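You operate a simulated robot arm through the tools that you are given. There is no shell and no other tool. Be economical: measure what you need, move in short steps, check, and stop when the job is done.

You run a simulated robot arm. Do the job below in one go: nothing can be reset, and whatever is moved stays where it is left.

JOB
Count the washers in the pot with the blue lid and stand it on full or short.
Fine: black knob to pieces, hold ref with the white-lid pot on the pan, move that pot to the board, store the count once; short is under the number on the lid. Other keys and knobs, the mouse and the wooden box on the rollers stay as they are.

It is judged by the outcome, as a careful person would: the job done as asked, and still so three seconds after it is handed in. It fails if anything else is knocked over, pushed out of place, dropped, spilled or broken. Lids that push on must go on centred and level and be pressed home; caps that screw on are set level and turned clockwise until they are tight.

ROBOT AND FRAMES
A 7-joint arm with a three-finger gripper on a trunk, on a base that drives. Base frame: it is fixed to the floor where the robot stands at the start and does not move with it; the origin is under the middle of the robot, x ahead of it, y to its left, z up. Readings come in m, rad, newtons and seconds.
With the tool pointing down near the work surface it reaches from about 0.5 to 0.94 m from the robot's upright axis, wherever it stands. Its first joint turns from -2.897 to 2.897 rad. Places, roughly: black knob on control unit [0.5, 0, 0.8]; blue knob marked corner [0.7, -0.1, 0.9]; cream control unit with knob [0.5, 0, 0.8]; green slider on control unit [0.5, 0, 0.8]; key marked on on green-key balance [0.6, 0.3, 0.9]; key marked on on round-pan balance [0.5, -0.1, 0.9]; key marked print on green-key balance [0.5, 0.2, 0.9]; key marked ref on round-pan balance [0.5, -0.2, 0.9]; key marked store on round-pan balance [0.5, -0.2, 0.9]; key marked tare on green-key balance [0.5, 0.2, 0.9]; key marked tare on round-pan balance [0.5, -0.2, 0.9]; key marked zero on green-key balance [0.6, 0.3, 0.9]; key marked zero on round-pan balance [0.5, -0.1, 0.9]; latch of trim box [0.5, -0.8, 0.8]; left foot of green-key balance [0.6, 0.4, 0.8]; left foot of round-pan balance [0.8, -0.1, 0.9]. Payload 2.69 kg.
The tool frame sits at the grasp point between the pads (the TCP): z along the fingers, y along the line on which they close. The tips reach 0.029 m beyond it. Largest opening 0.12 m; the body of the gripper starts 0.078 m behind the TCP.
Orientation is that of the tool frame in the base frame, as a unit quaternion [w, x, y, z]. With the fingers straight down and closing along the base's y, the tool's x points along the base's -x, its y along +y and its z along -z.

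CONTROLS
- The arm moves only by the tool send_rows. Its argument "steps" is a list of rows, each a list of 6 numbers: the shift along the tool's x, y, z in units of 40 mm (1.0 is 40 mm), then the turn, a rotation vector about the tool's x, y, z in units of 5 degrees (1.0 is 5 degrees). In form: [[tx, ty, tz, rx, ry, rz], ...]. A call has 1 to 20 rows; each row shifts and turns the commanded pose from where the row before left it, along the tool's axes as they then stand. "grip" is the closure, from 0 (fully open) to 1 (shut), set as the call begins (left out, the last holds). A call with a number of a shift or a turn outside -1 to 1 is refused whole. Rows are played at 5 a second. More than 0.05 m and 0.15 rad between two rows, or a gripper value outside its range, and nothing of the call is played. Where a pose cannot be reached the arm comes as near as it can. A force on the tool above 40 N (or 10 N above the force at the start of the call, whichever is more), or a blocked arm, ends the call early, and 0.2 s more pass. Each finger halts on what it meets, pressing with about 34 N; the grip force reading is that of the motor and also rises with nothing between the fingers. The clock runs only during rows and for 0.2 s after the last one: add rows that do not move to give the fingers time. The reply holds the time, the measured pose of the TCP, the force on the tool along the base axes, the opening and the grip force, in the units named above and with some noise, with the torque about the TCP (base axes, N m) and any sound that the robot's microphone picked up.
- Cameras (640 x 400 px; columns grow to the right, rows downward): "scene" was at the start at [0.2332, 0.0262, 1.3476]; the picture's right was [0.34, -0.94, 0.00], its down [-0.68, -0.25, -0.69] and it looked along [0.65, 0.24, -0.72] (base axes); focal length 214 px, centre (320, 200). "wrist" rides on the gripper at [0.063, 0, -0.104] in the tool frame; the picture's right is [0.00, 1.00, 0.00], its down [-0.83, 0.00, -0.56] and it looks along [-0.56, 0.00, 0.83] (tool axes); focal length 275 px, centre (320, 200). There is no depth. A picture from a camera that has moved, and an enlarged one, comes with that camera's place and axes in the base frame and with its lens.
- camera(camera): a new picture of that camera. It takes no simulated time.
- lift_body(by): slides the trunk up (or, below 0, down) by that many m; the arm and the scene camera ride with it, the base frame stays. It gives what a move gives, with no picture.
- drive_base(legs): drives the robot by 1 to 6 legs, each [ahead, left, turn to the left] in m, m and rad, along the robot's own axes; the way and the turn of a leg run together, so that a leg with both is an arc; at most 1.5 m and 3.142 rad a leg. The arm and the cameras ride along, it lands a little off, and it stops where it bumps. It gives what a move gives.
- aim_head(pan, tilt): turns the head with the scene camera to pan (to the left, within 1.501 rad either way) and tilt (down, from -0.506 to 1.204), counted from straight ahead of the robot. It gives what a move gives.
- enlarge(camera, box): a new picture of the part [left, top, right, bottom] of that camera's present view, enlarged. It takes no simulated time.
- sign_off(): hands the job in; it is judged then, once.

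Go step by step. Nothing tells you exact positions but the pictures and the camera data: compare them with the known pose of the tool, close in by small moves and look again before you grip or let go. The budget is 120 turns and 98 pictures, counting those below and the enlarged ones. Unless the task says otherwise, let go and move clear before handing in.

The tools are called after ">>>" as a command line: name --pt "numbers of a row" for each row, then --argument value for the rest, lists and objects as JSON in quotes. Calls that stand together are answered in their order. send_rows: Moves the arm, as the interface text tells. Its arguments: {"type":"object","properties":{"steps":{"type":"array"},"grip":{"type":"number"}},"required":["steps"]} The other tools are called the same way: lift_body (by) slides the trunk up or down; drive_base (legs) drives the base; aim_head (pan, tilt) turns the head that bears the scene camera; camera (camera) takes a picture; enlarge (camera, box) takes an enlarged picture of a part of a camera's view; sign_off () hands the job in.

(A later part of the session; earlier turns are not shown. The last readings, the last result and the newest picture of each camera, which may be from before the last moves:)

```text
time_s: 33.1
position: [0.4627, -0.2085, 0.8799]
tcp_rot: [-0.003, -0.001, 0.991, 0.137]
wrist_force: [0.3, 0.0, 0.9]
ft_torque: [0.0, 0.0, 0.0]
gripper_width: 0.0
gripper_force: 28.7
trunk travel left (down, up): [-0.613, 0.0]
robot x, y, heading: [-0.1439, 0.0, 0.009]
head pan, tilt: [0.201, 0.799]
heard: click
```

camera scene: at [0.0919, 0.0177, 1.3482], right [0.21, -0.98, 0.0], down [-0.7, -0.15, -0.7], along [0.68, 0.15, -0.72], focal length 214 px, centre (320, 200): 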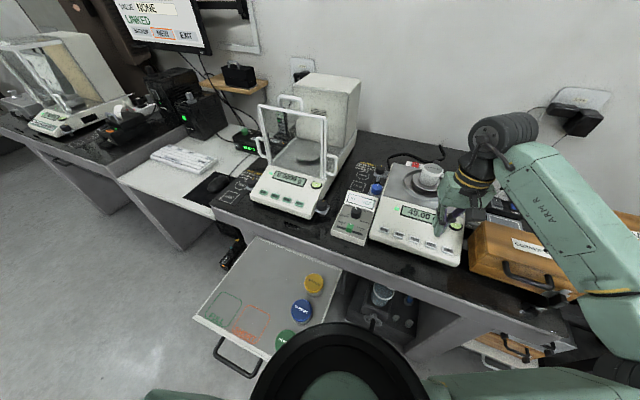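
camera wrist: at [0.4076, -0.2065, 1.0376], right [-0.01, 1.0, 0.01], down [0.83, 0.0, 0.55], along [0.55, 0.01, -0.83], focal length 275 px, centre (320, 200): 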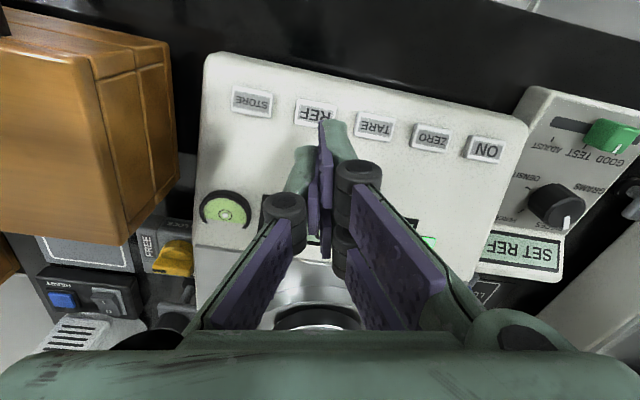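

A click: REF is pressed. I'll press a hair deeper and hold.

>>> send_rows --pt "0 -0.005 0.018 0 0 0" --pt "0 0 0 0 0 0" --pt "0 0 0 0 0 0" --pt "0 0 0 0 0 0" --pt "0 0 0 0 0 0" --pt "0 0 0 0 0 0" --pt "0 0 0 0 0 0" --pt "0 0 0 0 0 0" --pt "0 0 0 0 0 0" --pt "0 0 0 0 0 0"

>>> enlarge --camera "scene" --box '[320, 170, 480, 270]'

```text
time_s: 35.3
position: [0.4622, -0.2091, 0.8786]
tcp_rot: [-0.003, 0.0, 0.991, 0.135]
wrist_force: [-0.6, -0.2, 1.6]
ft_torque: [0.0, -0.05, -0.02]
gripper_width: 0.0
gripper_force: 28.6
trunk travel left (down, up): [-0.613, 0.0]
robot x, y, heading: [-0.1409, -0.0012, 0.015]
head pan, tilt: [0.201, 0.799]
```

```text
4.00 times, centred on (400, 220) of scene
camera zoom: at [0.0918, 0.0177, 1.3482], right [0.21, -0.98, 0.0], down [-0.7, -0.15, -0.7], along [0.68, 0.15, -0.72], focal length 858 px, centre (0, 120)
```

zoom: 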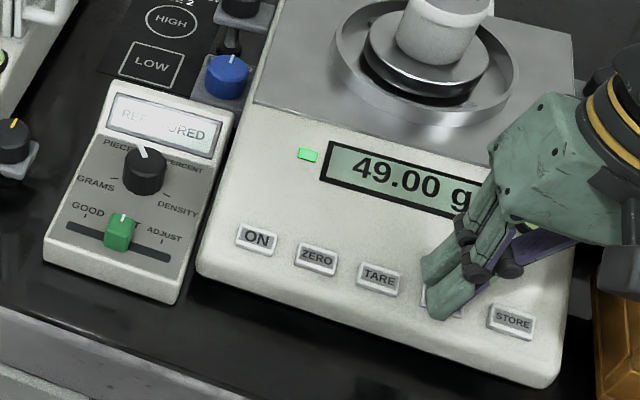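

REF STORED. I'll lift off the key, level the gripper, open it and move above the white-lid pot.

>>> send_rows --pt "0 0.1 -0.4 0 0 0" --pt "0 0.2 -0.9 0 0 0" --pt "0 0 -0.9 1 0 0" --pt "0 0 -0.9 1 0 0" --pt "0 0 -0.9 1.1 0 0" --pt "0 0 -0.5 0 0 0" --pt "0 0 0 0 0 0"

>>> send_rows --grip 0.1 --pt "-1 0 0 0 0 0" --pt "-1 0 0 0 0 0" --pt "-0.6 0 0 0 0 0" --pt "0 0 0 0 0 0" --pt "0 0 0 0 0 0" --pt "0 0 0 0 0 0"

>>> camera --camera "wrist"

>>> camera --camera "scene"

```text
refused: 1.1 is not a number from -1 to 1
```

```text
time_s: 35.8
position: [0.5028, -0.2145, 0.8877]
tcp_rot: [-0.007, 0.0, 0.991, 0.134]
wrist_force: [-10.8, 0.0, 14.6]
ft_torque: [-0.12, -0.02, -0.08]
gripper_width: 0.0379
gripper_force: 0.0
trunk travel left (down, up): [-0.613, 0.0]
robot x, y, heading: [-0.1394, -0.0013, 0.003]
head pan, tilt: [0.201, 0.799]
stopped in row 2: the force on the tool passed its limit at 103 N (the readings are from after the stop); the commanded pose is now the measured one
```

```text
57 pictures are left
camera wrist: at [0.4425, -0.2429, 0.9894], right [0.0, 0.96, 0.27], down [0.84, -0.14, 0.52], along [0.54, 0.22, -0.81], focal length 275 px, centre (320, 200)
```

wrist: 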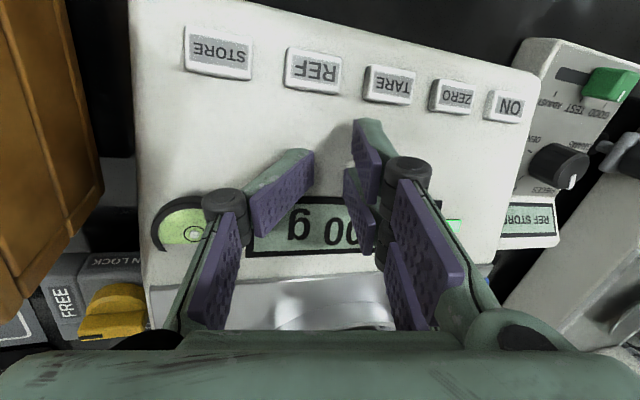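

```text
56 pictures are left
camera scene: at [0.0889, 0.0172, 1.349], right [0.21, -0.98, 0.0], down [-0.7, -0.15, -0.7], along [0.68, 0.14, -0.72], focal length 214 px, centre (320, 200)
```

scene: 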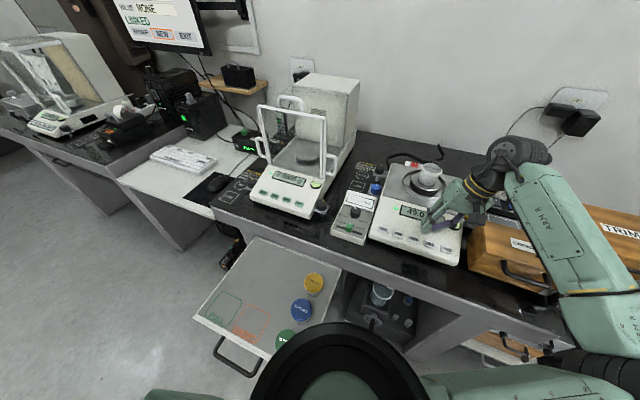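

My second call ran although the first was refused, so the fingers dragged across the panel and stopped. I'll lift straight off now, level the tool, and check whether the balance shifted.

>>> send_rows --pt "0 0.05 -0.2 0 0 0" --pt "0 0.2 -0.8 0 0 0" --pt "0 0 -0.9 1 0 0" --pt "0 0 -0.9 1 0 0" --pt "0 0 -0.9 1 0 0" --pt "0 0 -0.5 0.1 0 0" --pt "0 0 0 0 0 0"

>>> enlarge --camera "scene" --box '[320, 150, 480, 270]'

>>> camera --camera "wrist"

```text
time_s: 37.4
position: [0.5084, -0.2345, 1.0496]
tcp_rot: [-0.009, -0.001, 1.0, 0.0]
wrist_force: [-0.4, 0.2, -0.2]
ft_torque: [0.03, -0.01, -0.02]
gripper_width: 0.1079
gripper_force: 0.1
trunk travel left (down, up): [-0.613, 0.0]
robot x, y, heading: [-0.1421, -0.0004, 0.005]
head pan, tilt: [0.201, 0.799]
```

```text
3.33 times, centred on (400, 210) of scene
camera zoom: at [0.0914, 0.0171, 1.3481], right [0.21, -0.98, 0.0], down [-0.7, -0.15, -0.7], along [0.68, 0.14, -0.72], focal length 715 px, centre (53, 167)
```

zoom: 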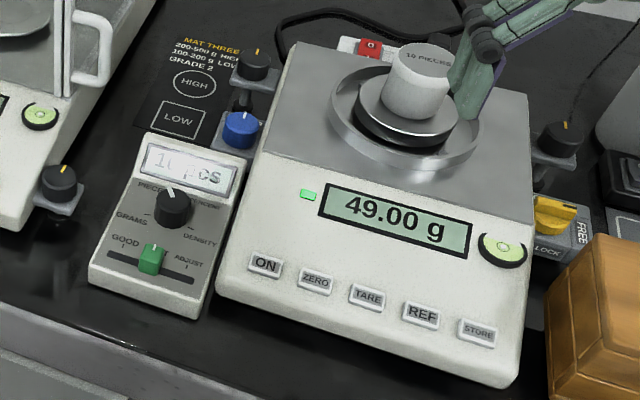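

```text
54 pictures are left
camera wrist: at [0.4485, -0.2353, 1.1555], right [-0.01, 1.0, 0.0], down [0.84, 0.01, 0.54], along [0.54, 0.0, -0.84], focal length 275 px, centre (320, 200)
```

wrist: 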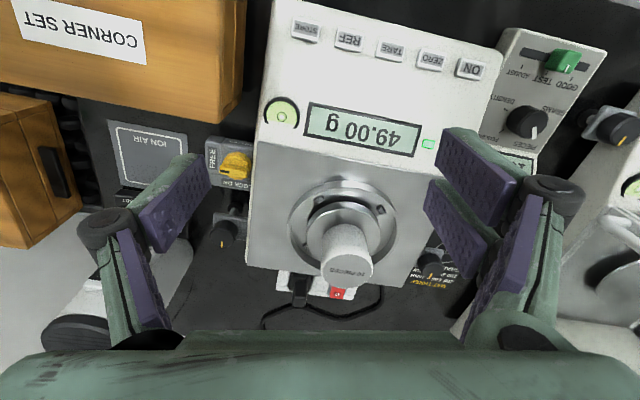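

The unit shows "10 pcs" and the balance hasn't shifted. The white lid is at about (0.643, -0.21, 0.974); I'll go above it.

>>> send_rows --pt "-1 0.2 0 0 0 0" --pt "-1 0.2 0 0 0 0" --pt "-1 0.2 0 0 0 0" --pt "-0.35 0 0 0 0 0" --pt "0 0 0 0 0 0"

>>> camera --camera "wrist"

>>> camera --camera "scene"

```text
time_s: 38.6
position: [0.6443, -0.2113, 1.0511]
tcp_rot: [-0.009, -0.002, 1.0, -0.001]
wrist_force: [0.2, 0.7, -0.8]
ft_torque: [-0.01, 0.03, -0.01]
gripper_width: 0.108
gripper_force: 0.1
trunk travel left (down, up): [-0.613, 0.0]
robot x, y, heading: [-0.1462, 0.0011, 0.002]
head pan, tilt: [0.201, 0.799]
```

```text
53 pictures are left
camera wrist: at [0.5838, -0.2107, 1.157], right [-0.01, 1.0, 0.0], down [0.84, 0.01, 0.54], along [0.54, 0.0, -0.84], focal length 275 px, centre (320, 200)
```

wrist: 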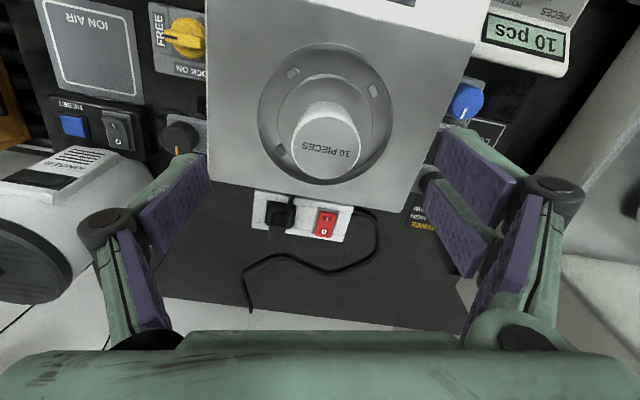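

```text
52 pictures are left
camera scene: at [0.0913, 0.0171, 1.3482], right [0.21, -0.98, 0.0], down [-0.7, -0.15, -0.7], along [0.68, 0.14, -0.72], focal length 214 px, centre (320, 200)
```

scene: 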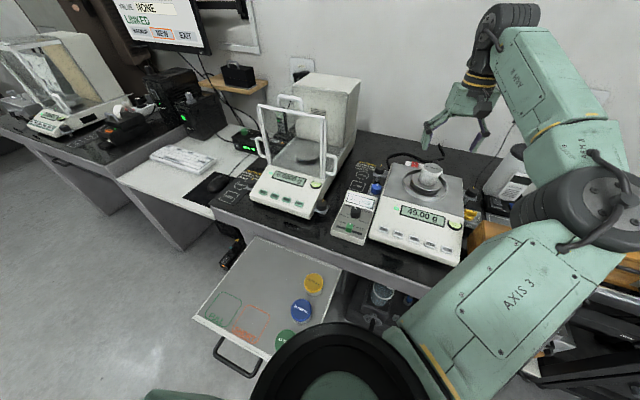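

The camera rays for the lid disagree a little; I'll enlarge to fix its position.

>>> enlarge --camera "wrist" --box '[230, 20, 430, 220]'

>>> enlarge --camera "scene" --box '[370, 120, 490, 220]'

```text
2.00 times, centred on (330, 120) of wrist
camera zoom: at [0.5838, -0.2107, 1.157], right [-0.01, 1.0, 0.0], down [0.84, 0.01, 0.54], along [0.54, 0.0, -0.84], focal length 551 px, centre (300, 360)
```

zoom: 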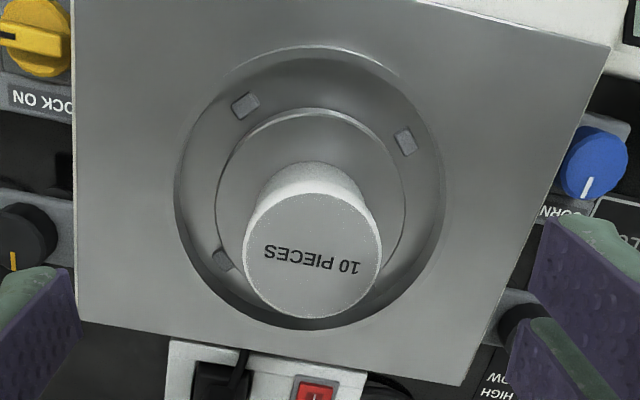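

```text
4.00 times, centred on (430, 170) of scene
camera zoom: at [0.0913, 0.0171, 1.3482], right [0.21, -0.98, 0.0], down [-0.7, -0.15, -0.7], along [0.68, 0.14, -0.72], focal length 858 px, centre (-120, 320)
```

zoom: 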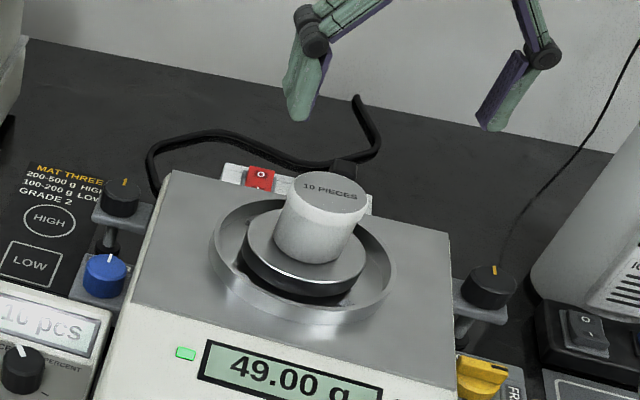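

Now the rays agree: white lid top at (0.666, -0.206, 0.954), about 54 mm across, pan near z 0.895. I'll go down around it.

>>> send_rows --pt "-0.53 0.13 0 0 0 0" --pt "0 0 0.8 0 0 0" --pt "0 0 0.8 0 0 0" --pt "0 0 0.8 0 0 0" --pt "0 0 0.4 0 0 0" --pt "0 0 0 0 0 0"

>>> camera --camera "wrist"

>>> enlarge --camera "scene" --box '[370, 120, 490, 220]'

```text
time_s: 40.0
position: [0.6623, -0.202, 0.9367]
tcp_rot: [-0.008, -0.002, 1.0, -0.001]
wrist_force: [0.7, 0.1, 0.2]
ft_torque: [0.0, 0.0, -0.01]
gripper_width: 0.1078
gripper_force: 0.0
trunk travel left (down, up): [-0.613, 0.0]
robot x, y, heading: [-0.1442, 0.0004, 0.007]
head pan, tilt: [0.201, 0.799]
```

```text
49 pictures are left
camera wrist: at [0.6025, -0.2036, 1.0414], right [-0.01, 1.0, 0.0], down [0.84, 0.01, 0.54], along [0.54, 0.0, -0.84], focal length 275 px, centre (320, 200)
```

wrist: 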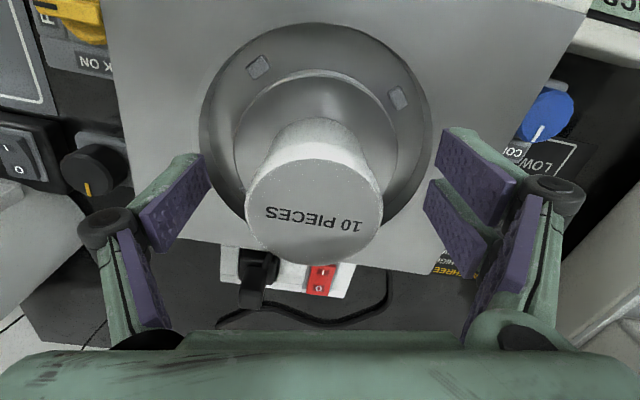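

```text
4.00 times, centred on (430, 170) of scene
camera zoom: at [0.0913, 0.0171, 1.3482], right [0.21, -0.98, 0.0], down [-0.7, -0.15, -0.7], along [0.68, 0.14, -0.72], focal length 858 px, centre (-120, 320)
```

zoom: 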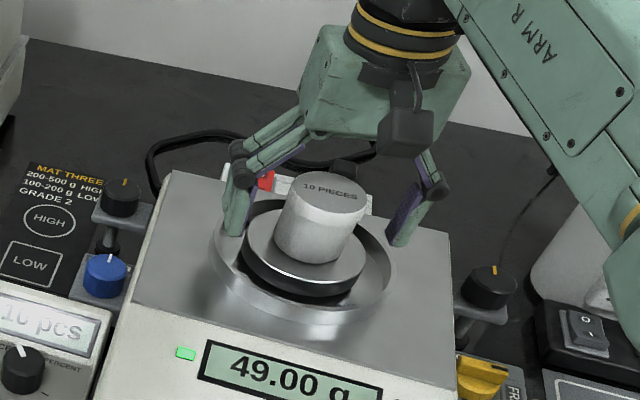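

The fingers straddle the pot. I'll centre by 4 mm and close.

>>> send_rows --pt "-0.07 -0.1 0 0 0 0" --pt "0 0 0 0 0 0"

>>> send_rows --grip 0.66 --pt "0 0 0 0 0 0" --pt "0 0 0 0 0 0" --pt "0 0 0 0 0 0" --pt "0 0 0 0 0 0" --pt "0 0 0 0 0 0"

>>> camera --camera "wrist"

```text
time_s: 40.6
position: [0.6655, -0.2078, 0.9356]
tcp_rot: [-0.009, -0.002, 1.0, -0.001]
wrist_force: [0.2, 0.1, -0.3]
ft_torque: [-0.01, 0.03, 0.02]
gripper_width: 0.1079
gripper_force: 0.1
trunk travel left (down, up): [-0.613, 0.0]
robot x, y, heading: [-0.1434, 0.0003, 0.002]
head pan, tilt: [0.201, 0.799]
```

```text
time_s: 41.8
position: [0.6655, -0.2064, 0.9371]
tcp_rot: [-0.008, -0.002, 1.0, -0.001]
wrist_force: [0.8, 0.8, 1.0]
ft_torque: [0.0, 0.02, 0.03]
gripper_width: 0.0511
gripper_force: 28.7
trunk travel left (down, up): [-0.613, 0.0]
robot x, y, heading: [-0.1467, 0.003, 0.008]
head pan, tilt: [0.201, 0.799]
```

```text
47 pictures are left
camera wrist: at [0.6048, -0.2081, 1.0418], right [-0.01, 1.0, 0.0], down [0.84, 0.01, 0.54], along [0.54, 0.0, -0.84], focal length 275 px, centre (320, 200)
```

wrist: 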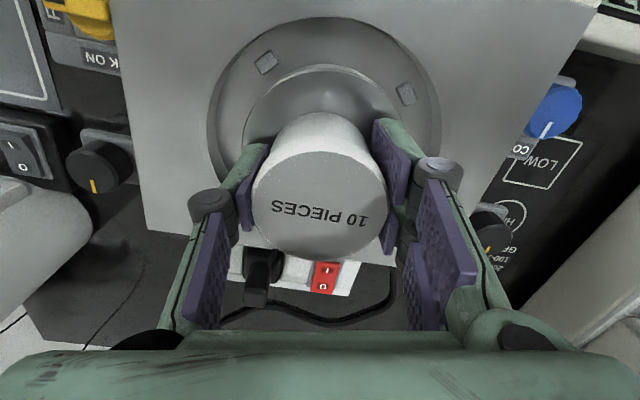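

Gripped at 51 mm. Lifting straight up.

>>> send_rows --pt "0 0 -0.3 0 0 0" --pt "0 0 -0.6 0 0 0" --pt "0 0 -0.9 0 0 0" --pt "0 0 -0.9 0 0 0" --pt "0 0 -0.9 0 0 0" --pt "0 0 0 0 0 0"

>>> enlarge --camera "scene" --box '[320, 80, 520, 270]'

```text
time_s: 43.2
position: [0.6614, -0.2066, 1.0804]
tcp_rot: [-0.009, -0.001, 1.0, -0.001]
wrist_force: [-0.1, 1.3, 0.2]
ft_torque: [0.0, 0.02, -0.01]
gripper_width: 0.051
gripper_force: 34.1
trunk travel left (down, up): [-0.613, 0.0]
robot x, y, heading: [-0.1456, 0.0014, 0.007]
head pan, tilt: [0.201, 0.799]
```

```text
2.11 times, centred on (420, 175) of scene
camera zoom: at [0.0914, 0.017, 1.3481], right [0.21, -0.98, 0.0], down [-0.7, -0.15, -0.7], along [0.68, 0.14, -0.72], focal length 452 px, centre (110, 253)
```

zoom: 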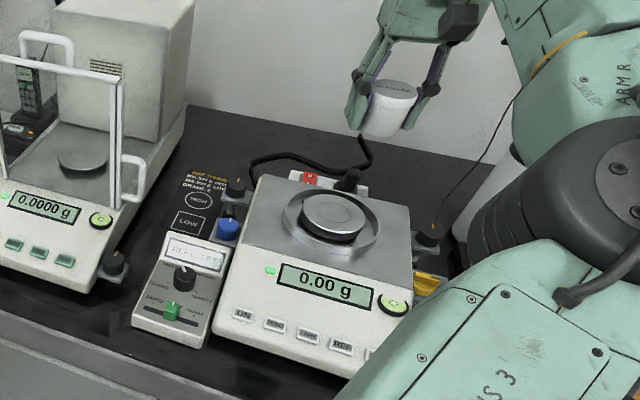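

The balance reads 0.00. I'll read the unit's display closely before going on.

>>> enlarge --camera "scene" --box '[360, 180, 440, 230]'

>>> drive_base --legs '[[-0.275, 0, 0]]'

>>> camera --camera "scene"

```text
8.00 times, centred on (400, 205) of scene
camera zoom: at [0.0914, 0.017, 1.3481], right [0.21, -0.98, 0.0], down [-0.7, -0.15, -0.7], along [0.68, 0.14, -0.72], focal length 1716 px, centre (-320, 160)
```

zoom: 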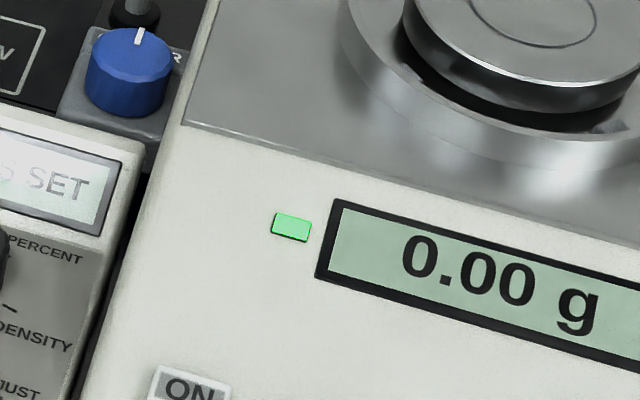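

```text
time_s: 45.1
position: [0.3938, -0.2092, 1.0804]
tcp_rot: [-0.008, -0.002, 1.0, -0.001]
wrist_force: [0.0, -0.1, -1.0]
ft_torque: [0.02, -0.07, -0.01]
gripper_width: 0.051
gripper_force: 34.0
trunk travel left (down, up): [-0.613, 0.0]
robot x, y, heading: [-0.4106, -0.0034, 0.011]
head pan, tilt: [0.201, 0.799]
```

```text
44 pictures are left
camera scene: at [-0.1776, 0.015, 1.3483], right [0.21, -0.98, 0.0], down [-0.7, -0.15, -0.7], along [0.68, 0.14, -0.72], focal length 214 px, centre (320, 200)
```

scene: 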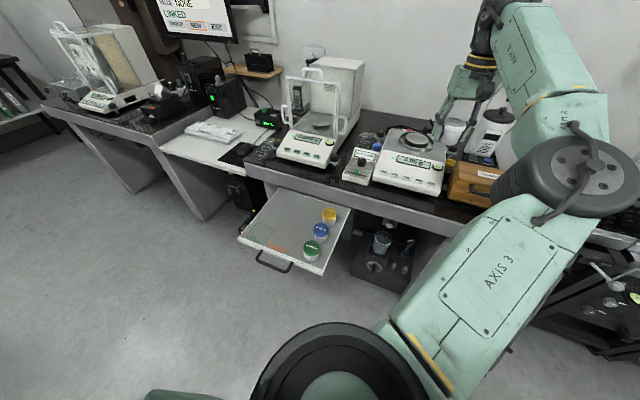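

Now I'll swing the pot to above the free part of the board at about (0.315, 0.24).

>>> send_rows --pt "0.5 0.8 0 0 0 0" --pt "0.5 0.8 0 0 0 0" --pt "0.5 0.8 0 0 0 0" --pt "0.5 0.8 0 0 0 0" --pt "0 0.9 0 0 0 0" --pt "0 0.9 0 0 0 0" --pt "0 0.9 0 0 0 0" --pt "0 0.9 0 0 0 0" --pt "0 0.9 0 0 0 0" --pt "0 0.9 0 0 0 0" --pt "0 0.9 0 0 0 0" --pt "0 0.9 0 0 0 0" --pt "0 0.8 0 0 0 0" --pt "0 0 0 0 0 0"

>>> camera --camera "wrist"

>>> camera --camera "scene"

```text
time_s: 48.1
position: [0.3148, 0.2407, 1.0802]
tcp_rot: [-0.008, -0.002, 1.0, -0.001]
wrist_force: [-0.2, 0.3, -0.3]
ft_torque: [0.03, 0.02, -0.02]
gripper_width: 0.0507
gripper_force: 33.6
trunk travel left (down, up): [-0.613, 0.0]
robot x, y, heading: [-0.4139, 0.0002, 0.008]
head pan, tilt: [0.201, 0.799]
```

```text
43 pictures are left
camera wrist: at [0.2543, 0.2402, 1.1854], right [-0.01, 1.0, 0.0], down [0.84, 0.01, 0.54], along [0.54, 0.0, -0.84], focal length 275 px, centre (320, 200)
```

wrist: 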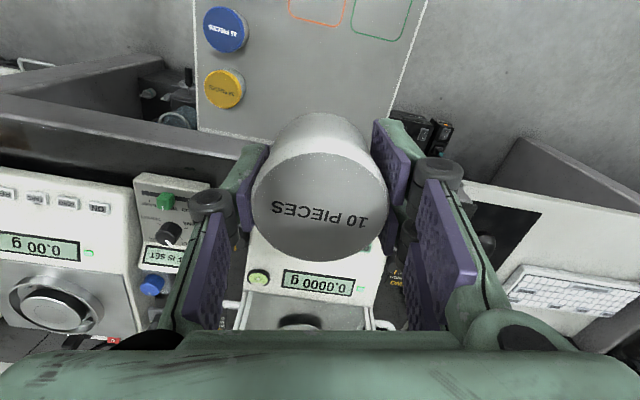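

```text
42 pictures are left
camera scene: at [-0.177, 0.0148, 1.3482], right [0.21, -0.98, 0.0], down [-0.7, -0.15, -0.7], along [0.68, 0.14, -0.72], focal length 214 px, centre (320, 200)
```

scene: 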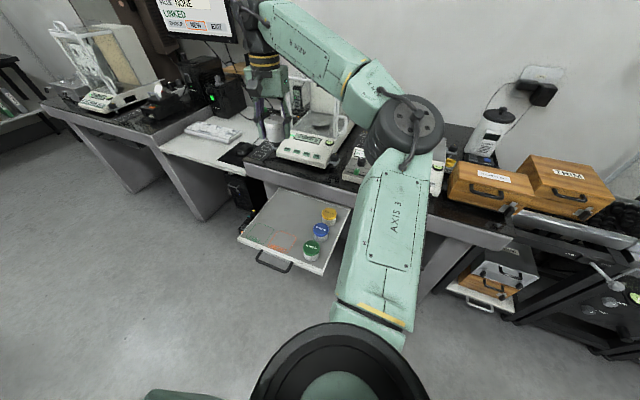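

The unit shows "… IS SET". The pot is above the empty part of the board; I'll descend most of the way and look.

>>> send_rows --pt "0.1 0 0.9 0 0 0" --pt "0 0 0.9 0 0 0" --pt "0 0 0.9 0 0 0" --pt "0 0 0.9 0 0 0" --pt "0 0 0.9 0 0 0" --pt "0 0 0.9 0 0 0" --pt "0 0 0.9 0 0 0" --pt "0 0 0.9 0 0 0" --pt "0 0 0.9 0 0 0" --pt "0 0 0 0 0 0"

>>> camera --camera "wrist"

>>> camera --camera "scene"

```text
time_s: 50.3
position: [0.3037, 0.2405, 0.7567]
tcp_rot: [-0.009, -0.001, 1.0, -0.002]
wrist_force: [0.3, -0.8, -0.9]
ft_torque: [-0.01, -0.04, -0.03]
gripper_width: 0.0508
gripper_force: 33.7
trunk travel left (down, up): [-0.613, 0.0]
robot x, y, heading: [-0.4165, -0.0004, 0.011]
head pan, tilt: [0.201, 0.799]
```

```text
41 pictures are left
camera wrist: at [0.2437, 0.2393, 0.862], right [-0.01, 1.0, 0.0], down [0.84, 0.01, 0.54], along [0.54, 0.0, -0.84], focal length 275 px, centre (320, 200)
```

wrist: 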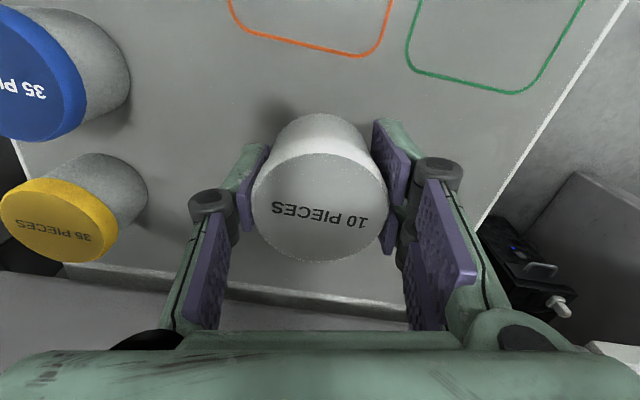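

```text
40 pictures are left
camera scene: at [-0.1771, 0.015, 1.3482], right [0.21, -0.98, 0.0], down [-0.7, -0.15, -0.7], along [0.68, 0.14, -0.72], focal length 214 px, centre (320, 200)
```

scene: 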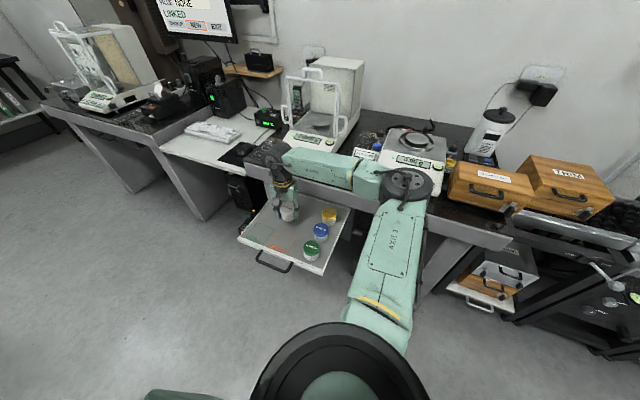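

The pot is about 5 cm above the board, clear of the outlines. I'll lower gently until it touches.

>>> send_rows --pt "0 0 0.4 0 0 0" --pt "0 0 0.4 0 0 0" --pt "0 0 0.2 0 0 0" --pt "0 0 0.05 0 0 0" --pt "0 0 0 0 0 0"

>>> enlarge --camera "scene" --box '[220, 150, 380, 270]'

```text
time_s: 51.5
position: [0.3042, 0.241, 0.7186]
tcp_rot: [-0.006, -0.002, 1.0, 0.001]
wrist_force: [4.1, 3.2, 24.7]
ft_torque: [0.1, -0.26, 0.05]
gripper_width: 0.051
gripper_force: 33.6
trunk travel left (down, up): [-0.613, 0.0]
robot x, y, heading: [-0.416, -0.0009, 0.009]
head pan, tilt: [0.201, 0.799]
```

```text
3.33 times, centred on (300, 210) of scene
camera zoom: at [-0.1788, 0.0145, 1.3488], right [0.21, -0.98, 0.0], down [-0.7, -0.15, -0.7], along [0.68, 0.14, -0.72], focal length 715 px, centre (387, 167)
```

zoom: 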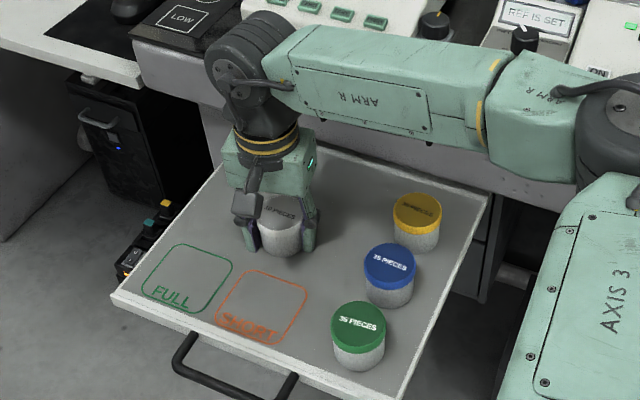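

It stands on the board (contact force) and the unit says REF IS SET. I'll ease off the pressure and open the fingers, then rise.

>>> send_rows --pt "0 0 -0.06 0 0 0" --pt "0 0 0 0 0 0"

>>> send_rows --grip 0.2 --pt "0 0 0 0 0 0" --pt "0 0 0 0 0 0" --pt "0 0 0 0 0 0" --pt "0 0 0 0 0 0" --pt "0 0 -0.5 0 0 0" --pt "0 0 -0.9 0 0 0" --pt "0 0 -0.9 0 0 0" --pt "0 0 -0.9 0 0 0" --pt "0 0 0 0 0 0"

>>> camera --camera "wrist"

```text
time_s: 52.1
position: [0.3035, 0.2405, 0.7174]
tcp_rot: [-0.009, -0.001, 1.0, 0.0]
wrist_force: [4.0, 2.4, 12.7]
ft_torque: [0.35, -0.42, -0.02]
gripper_width: 0.051
gripper_force: 33.8
trunk travel left (down, up): [-0.613, 0.0]
robot x, y, heading: [-0.4144, -0.0001, 0.012]
head pan, tilt: [0.201, 0.799]
```

```text
time_s: 54.1
position: [0.3064, 0.2399, 0.8423]
tcp_rot: [-0.009, -0.001, 1.0, -0.001]
wrist_force: [-0.5, 0.5, -0.2]
ft_torque: [0.01, 0.03, 0.0]
gripper_width: 0.0964
gripper_force: 0.0
trunk travel left (down, up): [-0.613, 0.0]
robot x, y, heading: [-0.4114, -0.0001, 0.006]
head pan, tilt: [0.201, 0.799]
```

```text
38 pictures are left
camera wrist: at [0.246, 0.2385, 0.9481], right [-0.01, 1.0, 0.0], down [0.84, 0.01, 0.54], along [0.54, 0.0, -0.84], focal length 275 px, centre (320, 200)
```

wrist: 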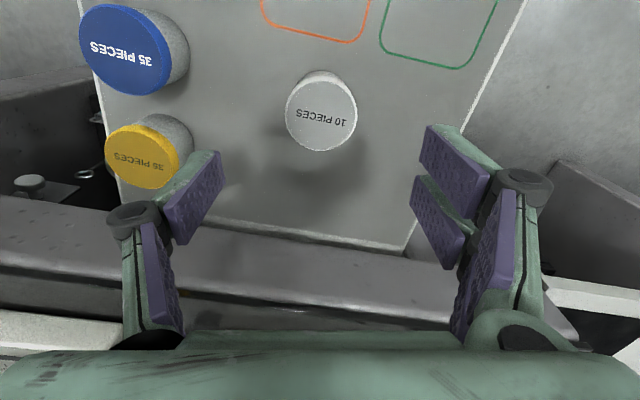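

The white pot stands upright with nothing disturbed. The blue lid is at about (0.262, 0.107, 0.735); moving above it.

>>> send_rows --pt "0.5 -0.8 0 0 0 0" --pt "0.6 -0.8 0 0 0 0" --pt "0 -0.9 0 0 0 0" --pt "0 -0.8 0 0 0 0" --pt "0 0 0 0 0 0"

>>> camera --camera "wrist"

```text
time_s: 55.3
position: [0.2619, 0.1068, 0.8463]
tcp_rot: [-0.008, -0.003, 1.0, -0.001]
wrist_force: [0.0, 0.6, 0.0]
ft_torque: [-0.05, 0.04, -0.02]
gripper_width: 0.096
gripper_force: 0.0
trunk travel left (down, up): [-0.613, 0.0]
robot x, y, heading: [-0.4136, -0.0003, 0.01]
head pan, tilt: [0.201, 0.799]
```

```text
37 pictures are left
camera wrist: at [0.2017, 0.1063, 0.952], right [-0.01, 1.0, 0.0], down [0.84, 0.01, 0.54], along [0.54, 0.0, -0.84], focal length 275 px, centre (320, 200)
```

wrist: 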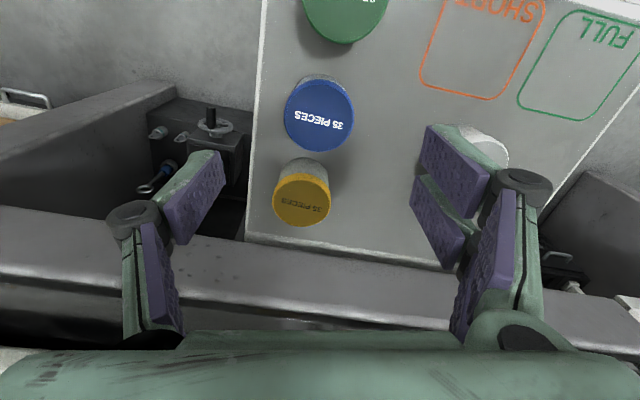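

Well centred (0.262, 0.106). Descending around the blue pot.

>>> send_rows --pt "0 0 0.8 0 0 0" --pt "0 0 0.8 0 0 0" --pt "0 0 0.8 0 0 0" --pt "0 0 0.7 0 0 0" --pt "0 0 0 0 0 0"

>>> camera --camera "wrist"

>>> camera --camera "scene"

```text
time_s: 56.5
position: [0.2566, 0.1075, 0.7224]
tcp_rot: [-0.009, -0.002, 1.0, -0.001]
wrist_force: [0.4, 0.0, 0.3]
ft_torque: [0.03, -0.03, -0.02]
gripper_width: 0.0962
gripper_force: 0.1
trunk travel left (down, up): [-0.613, 0.0]
robot x, y, heading: [-0.4151, 0.0019, 0.008]
head pan, tilt: [0.201, 0.799]
```

```text
36 pictures are left
camera wrist: at [0.1972, 0.1065, 0.828], right [-0.01, 1.0, 0.0], down [0.84, 0.01, 0.54], along [0.54, 0.0, -0.84], focal length 275 px, centre (320, 200)
```

wrist: 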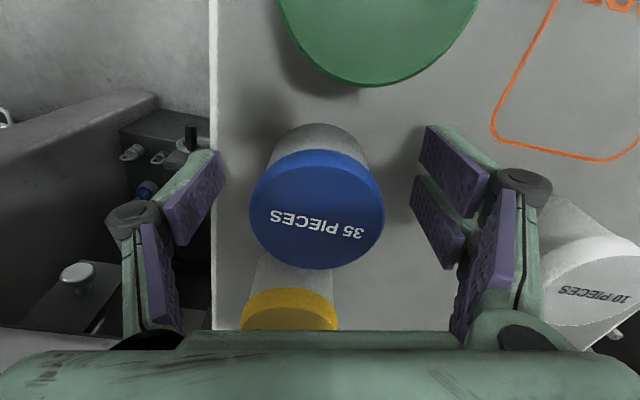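

```text
35 pictures are left
camera scene: at [-0.1771, 0.015, 1.3482], right [0.21, -0.98, 0.0], down [-0.7, -0.15, -0.7], along [0.68, 0.14, -0.72], focal length 214 px, centre (320, 200)
```

scene: 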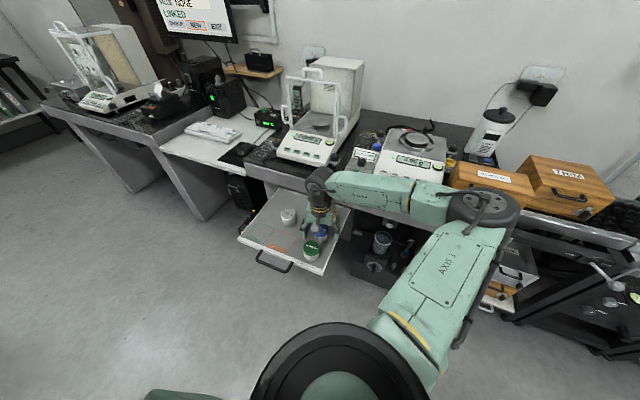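

Blue pot centred between the fingers. Closing.

>>> send_rows --grip 0.66 --pt "-0.08 0 0.03 0 0 0" --pt "0 0 0 0 0 0" --pt "0 0 0 0 0 0" --pt "0 0 0 0 0 0" --pt "0 0 0 0 0 0"

```text
time_s: 57.7
position: [0.2617, 0.1085, 0.7216]
tcp_rot: [-0.009, -0.001, 1.0, -0.001]
wrist_force: [-0.1, -0.3, 0.0]
ft_torque: [-0.05, -0.01, 0.01]
gripper_width: 0.0509
gripper_force: 33.9
trunk travel left (down, up): [-0.613, 0.0]
robot x, y, heading: [-0.4138, -0.0021, 0.009]
head pan, tilt: [0.201, 0.799]
```

Gripped. Lifting straight up and carrying back to the right.

>>> send_rows --pt "0 0 -0.3 0 0 0" --pt "0 0 -0.7 0 0 0" --pt "0 0 -0.9 0 0 0" --pt "0 0 -0.9 0 0 0" --pt "0 0 -0.9 0 0 0" --pt "0 0 -0.9 0 0 0" --pt "0 0 -0.9 0 0 0" --pt "0 0 -0.9 0 0 0" --pt "0 0 -0.9 0 0 0" --pt "0 0 -0.9 0 0 0" --pt "0 0 -0.8 0 0 0" --pt "0 0 0 0 0 0"

>>> camera --camera "scene"

```text
time_s: 60.3
position: [0.2695, 0.1055, 1.0804]
tcp_rot: [-0.009, -0.001, 1.0, 0.0]
wrist_force: [0.0, -0.2, -0.9]
ft_torque: [-0.03, 0.04, -0.01]
gripper_width: 0.0509
gripper_force: 34.3
trunk travel left (down, up): [-0.613, 0.0]
robot x, y, heading: [-0.4105, 0.0004, 0.006]
head pan, tilt: [0.201, 0.799]
```

```text
34 pictures are left
camera scene: at [-0.1769, 0.015, 1.3481], right [0.21, -0.98, 0.0], down [-0.7, -0.15, -0.7], along [0.68, 0.14, -0.72], focal length 214 px, centre (320, 200)
```

scene: 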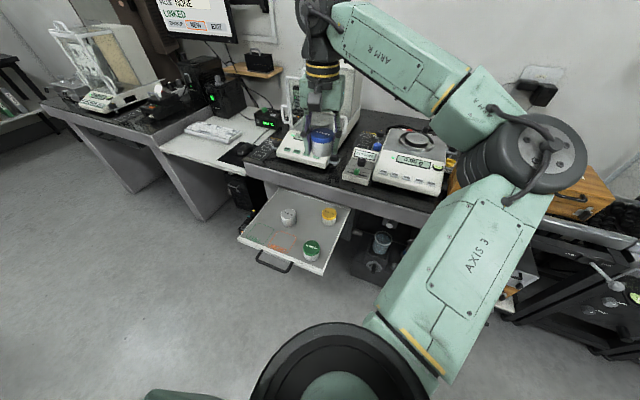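

The blue pot is up. Moving to where I was before driving: about (0.395, -0.206).

>>> send_rows --pt "-0.7 -0.5 0 0 0 0" --pt "-0.7 -0.6 0 0 0 0" --pt "-0.7 -0.7 0 0 0 0" --pt "-0.7 -0.7 0 0 0 0" --pt "-0.34 -0.9 0 0 0 0" --pt "0 -0.9 0 0 0 0" --pt "0 -0.9 0 0 0 0" --pt "0 -0.9 0 0 0 0" --pt "0 -0.9 0 0 0 0" --pt "0 -0.8 0 0 0 0" --pt "0 0 0 0 0 0"

```text
time_s: 62.7
position: [0.3965, -0.2043, 1.0792]
tcp_rot: [-0.009, -0.002, 1.0, -0.001]
wrist_force: [0.2, 0.6, -1.1]
ft_torque: [0.01, 0.05, -0.03]
gripper_width: 0.051
gripper_force: 34.1
trunk travel left (down, up): [-0.613, 0.0]
robot x, y, heading: [-0.4122, -0.0018, 0.004]
head pan, tilt: [0.201, 0.799]
```

Now I'll drive forward 0.27 m and check the pot over the pan.

>>> drive_base --legs '[[0.27, 0, 0]]'

>>> camera --camera "wrist"

>>> enlarge --camera "scene" --box '[320, 80, 520, 270]'

```text
time_s: 64.6
position: [0.6639, -0.2053, 1.079]
tcp_rot: [-0.009, 0.0, 1.0, -0.001]
wrist_force: [-0.7, 0.0, -0.9]
ft_torque: [0.03, 0.04, 0.02]
gripper_width: 0.0511
gripper_force: 33.8
trunk travel left (down, up): [-0.613, 0.0]
robot x, y, heading: [-0.1481, 0.0015, -0.002]
head pan, tilt: [0.201, 0.799]
```

```text
33 pictures are left
camera wrist: at [0.6032, -0.2062, 1.1844], right [0.0, 1.0, 0.0], down [0.84, 0.0, 0.54], along [0.54, 0.0, -0.84], focal length 275 px, centre (320, 200)
```

wrist: 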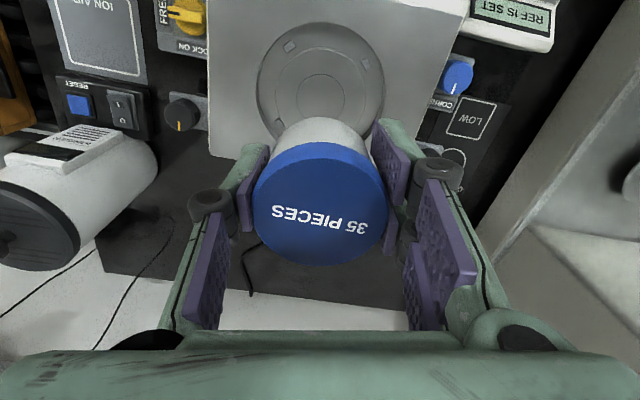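

```text
2.11 times, centred on (420, 175) of scene
camera zoom: at [0.0906, 0.0158, 1.348], right [0.2, -0.98, 0.0], down [-0.7, -0.15, -0.7], along [0.68, 0.14, -0.72], focal length 452 px, centre (110, 253)
```

zoom: 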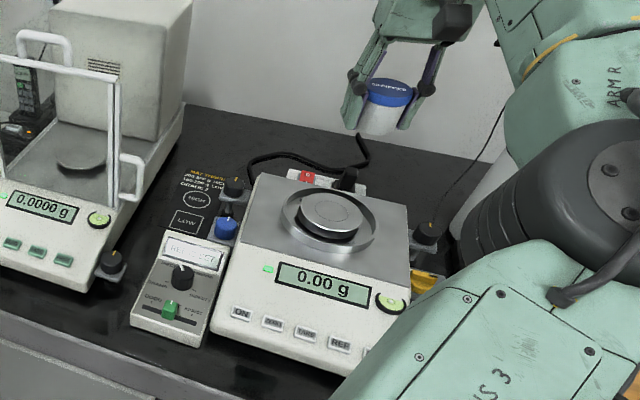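

The pot is above the pan centre (pan about (0.657, -0.207)). Lowering it gently.

>>> send_rows --pt "0.06 -0.02 0.8 0 0 0" --pt "0 0 0.8 0 0 0" --pt "0 0 0.8 0 0 0" --pt "0 0 0.6 0 0 0" --pt "0 0 0.2 0 0 0" --pt "0 0 0.08 0 0 0" --pt "0 0 0.06 0 0 0" --pt "0 0 0 0 0 0"

>>> enlarge --camera "scene" --box '[370, 120, 490, 220]'

```text
time_s: 66.4
position: [0.6569, -0.2066, 0.9465]
tcp_rot: [-0.009, 0.001, 1.0, -0.001]
wrist_force: [0.1, 0.2, -0.9]
ft_torque: [0.03, 0.0, 0.05]
gripper_width: 0.0508
gripper_force: 33.7
trunk travel left (down, up): [-0.613, 0.0]
robot x, y, heading: [-0.1482, -0.0002, 0.002]
head pan, tilt: [0.201, 0.799]
```

```text
4.00 times, centred on (430, 170) of scene
camera zoom: at [0.09, 0.0158, 1.3481], right [0.2, -0.98, 0.0], down [-0.7, -0.15, -0.7], along [0.68, 0.14, -0.72], focal length 858 px, centre (-120, 320)
```

zoom: 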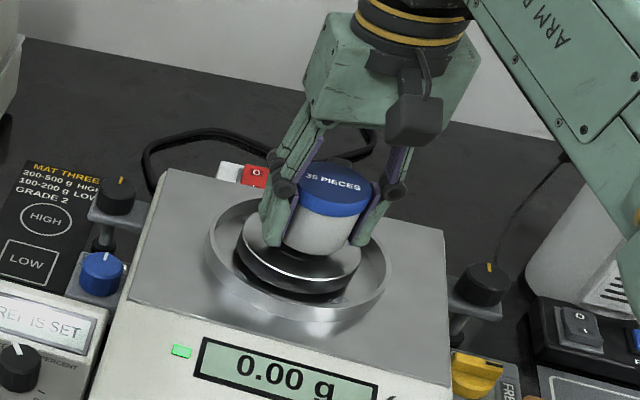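

Just above the pan. Lowering in 1 mm steps until it touches.

>>> send_rows --pt "0 0 0.03 0 0 0" --pt "0 0 0.03 0 0 0" --pt "0 0 0.03 0 0 0" --pt "0 0 0.03 0 0 0" --pt "0 0 0 0 0 0"

>>> enlarge --camera "scene" --box '[370, 120, 490, 220]'

```text
time_s: 67.6
position: [0.6579, -0.2067, 0.9409]
tcp_rot: [-0.009, 0.0, 1.0, 0.0]
wrist_force: [0.2, 0.3, -1.0]
ft_torque: [-0.03, 0.02, -0.01]
gripper_width: 0.0507
gripper_force: 33.6
trunk travel left (down, up): [-0.613, 0.0]
robot x, y, heading: [-0.1471, -0.0016, -0.003]
head pan, tilt: [0.201, 0.799]
```

```text
4.00 times, centred on (430, 170) of scene
camera zoom: at [0.09, 0.0158, 1.3481], right [0.2, -0.98, 0.0], down [-0.7, -0.15, -0.7], along [0.68, 0.14, -0.72], focal length 858 px, centre (-120, 320)
```

zoom: 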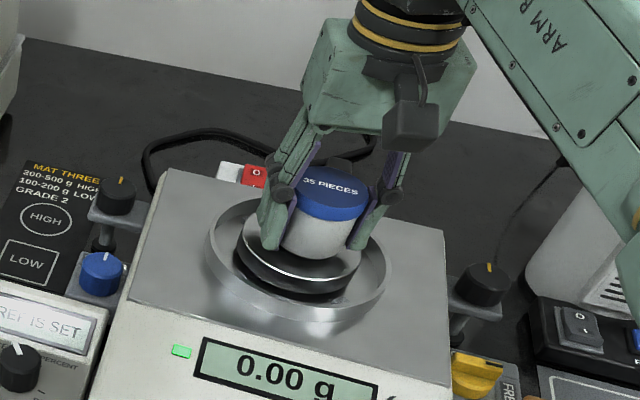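

Still 0.00 and no contact force; a few more millimetre steps.

>>> send_rows --pt "0 0 0.025 0 0 0" --pt "0 0 0.025 0 0 0" --pt "0 0 0.025 0 0 0" --pt "0 0 0 0 0 0"

```text
time_s: 68.6
position: [0.6572, -0.2065, 0.9384]
tcp_rot: [-0.008, 0.0, 1.0, -0.001]
wrist_force: [-0.6, 0.1, -1.4]
ft_torque: [-0.02, -0.01, -0.01]
gripper_width: 0.0507
gripper_force: 33.5
trunk travel left (down, up): [-0.613, 0.0]
robot x, y, heading: [-0.1442, 0.0011, -0.002]
head pan, tilt: [0.201, 0.799]
```

>>> send_rows --pt "0 0 0.025 0 0 0" --pt "0 0 0.025 0 0 0" --pt "0 0 0.025 0 0 0" --pt "0 0 0 0 0 0"

>>> enlarge --camera "scene" --box '[370, 120, 490, 220]'

```text
time_s: 69.6
position: [0.6573, -0.204, 0.9348]
tcp_rot: [-0.009, -0.001, 1.0, 0.0]
wrist_force: [-0.7, -0.1, -1.4]
ft_torque: [-0.01, 0.01, 0.03]
gripper_width: 0.051
gripper_force: 34.4
trunk travel left (down, up): [-0.613, 0.0]
robot x, y, heading: [-0.1442, -0.0001, 0.005]
head pan, tilt: [0.201, 0.799]
```

```text
4.00 times, centred on (430, 170) of scene
camera zoom: at [0.09, 0.0158, 1.3481], right [0.2, -0.98, 0.0], down [-0.7, -0.15, -0.7], along [0.68, 0.14, -0.72], focal length 858 px, centre (-120, 320)
```

zoom: 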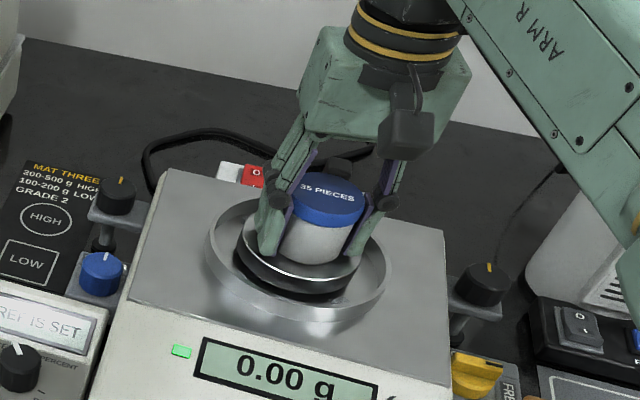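

Very near now; continuing with finer steps.

>>> send_rows --pt "0 0 0.025 0 0 0" --pt "0 0 0.025 0 0 0" --pt "0 0 0.025 0 0 0" --pt "0 0 0 0 0 0"

```text
time_s: 70.6
position: [0.6573, -0.2051, 0.9344]
tcp_rot: [-0.006, 0.0, 1.0, -0.001]
wrist_force: [4.8, -0.6, 17.3]
ft_torque: [-0.01, -0.13, 0.01]
gripper_width: 0.051
gripper_force: 34.3
trunk travel left (down, up): [-0.613, 0.0]
robot x, y, heading: [-0.1493, -0.0037, 0.005]
head pan, tilt: [0.201, 0.799]
```

Contact (17 N). I'll ease up 2 mm, open, and rise clear.

>>> send_rows --pt "0 0 -0.04 0 0 0" --pt "0 0 0 0 0 0"

>>> send_rows --grip 0.2 --pt "0 0 0 0 0 0" --pt "0 0 0 0 0 0" --pt "0 0 0 0 0 0" --pt "0 0 0 0 0 0" --pt "0 0 0 0 0 0" --pt "0 0 -0.5 0 0 0" --pt "0 0 -0.9 0 0 0" --pt "0 0 -0.9 0 0 0" --pt "0 0 -0.7 0 0 0" --pt "0 0 0 0 0 0"

>>> enlarge --camera "scene" --box '[320, 150, 480, 270]'

>>> camera --camera "wrist"

```text
time_s: 71.2
position: [0.6574, -0.2053, 0.9344]
tcp_rot: [-0.008, 0.0, 1.0, -0.001]
wrist_force: [1.9, 1.5, 14.5]
ft_torque: [0.01, -0.14, 0.01]
gripper_width: 0.051
gripper_force: 34.2
trunk travel left (down, up): [-0.613, 0.0]
robot x, y, heading: [-0.1458, 0.0004, 0.009]
head pan, tilt: [0.201, 0.799]
```

```text
time_s: 73.4
position: [0.6588, -0.2076, 1.0544]
tcp_rot: [-0.009, 0.0, 1.0, 0.0]
wrist_force: [-0.5, 0.7, -0.7]
ft_torque: [0.0, -0.01, 0.0]
gripper_width: 0.0961
gripper_force: 0.1
trunk travel left (down, up): [-0.613, 0.0]
robot x, y, heading: [-0.146, 0.0004, 0.001]
head pan, tilt: [0.201, 0.799]
```

```text
3.33 times, centred on (400, 210) of scene
camera zoom: at [0.09, 0.0157, 1.3481], right [0.2, -0.98, 0.0], down [-0.7, -0.15, -0.7], along [0.68, 0.14, -0.72], focal length 715 px, centre (53, 167)
```

zoom: 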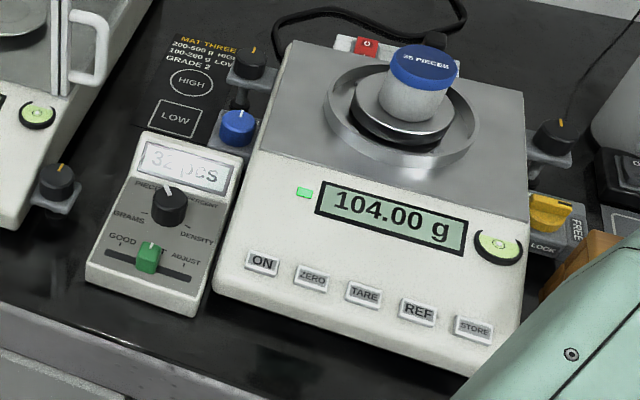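

```text
27 pictures are left
camera wrist: at [0.5985, -0.2074, 1.1592], right [-0.01, 1.0, 0.0], down [0.84, 0.0, 0.54], along [0.54, 0.0, -0.84], focal length 275 px, centre (320, 200)
```

wrist: 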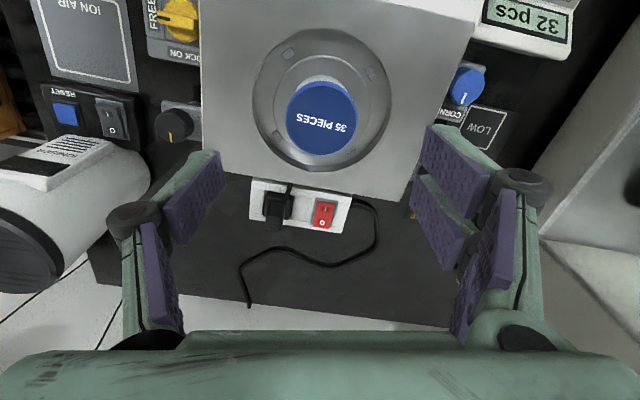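

The unit reads 32 pcs (104.00 g), under the 35 on the lid, so it's SHORT. Next I store once: STORE key at about (0.4545, -0.2505). I'll move back, close the fingers and tilt as before.

>>> send_rows --grip 1.0 --pt "0.9 0 0 0 0 0" --pt "0.9 0 0 0 0 0" --pt "0.9 0 0 0 0 0" --pt "0.9 -0.3 0 0 0 0" --pt "0.9 -0.4 0 0 0 0" --pt "0.6 -0.37 0 0 0 0" --pt "0 0 0.9 0 0 0" --pt "0 0 0.9 0 0 0" --pt "0 0 0.9 0 0 0" --pt "0 0 0 0 0 0"

>>> camera --camera "scene"

```text
time_s: 75.6
position: [0.4552, -0.2492, 0.9484]
tcp_rot: [-0.009, 0.0, 1.0, 0.0]
wrist_force: [-0.8, -0.3, -0.2]
ft_torque: [0.05, 0.02, 0.0]
gripper_width: 0.0
gripper_force: 28.7
trunk travel left (down, up): [-0.613, 0.0]
robot x, y, heading: [-0.1451, -0.0025, 0.0]
head pan, tilt: [0.201, 0.799]
```

```text
26 pictures are left
camera scene: at [0.0898, 0.0158, 1.3482], right [0.2, -0.98, 0.0], down [-0.7, -0.15, -0.7], along [0.68, 0.14, -0.72], focal length 214 px, centre (320, 200)
```

scene: 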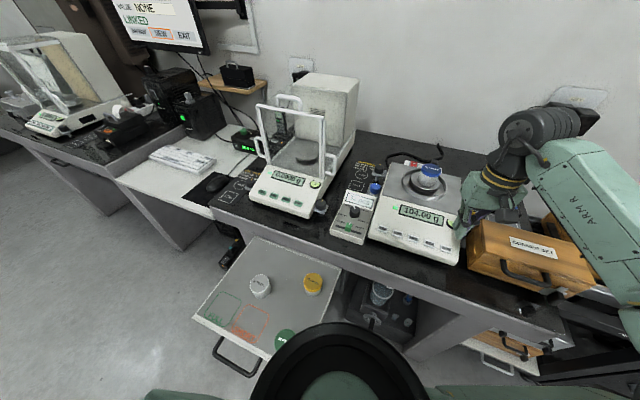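

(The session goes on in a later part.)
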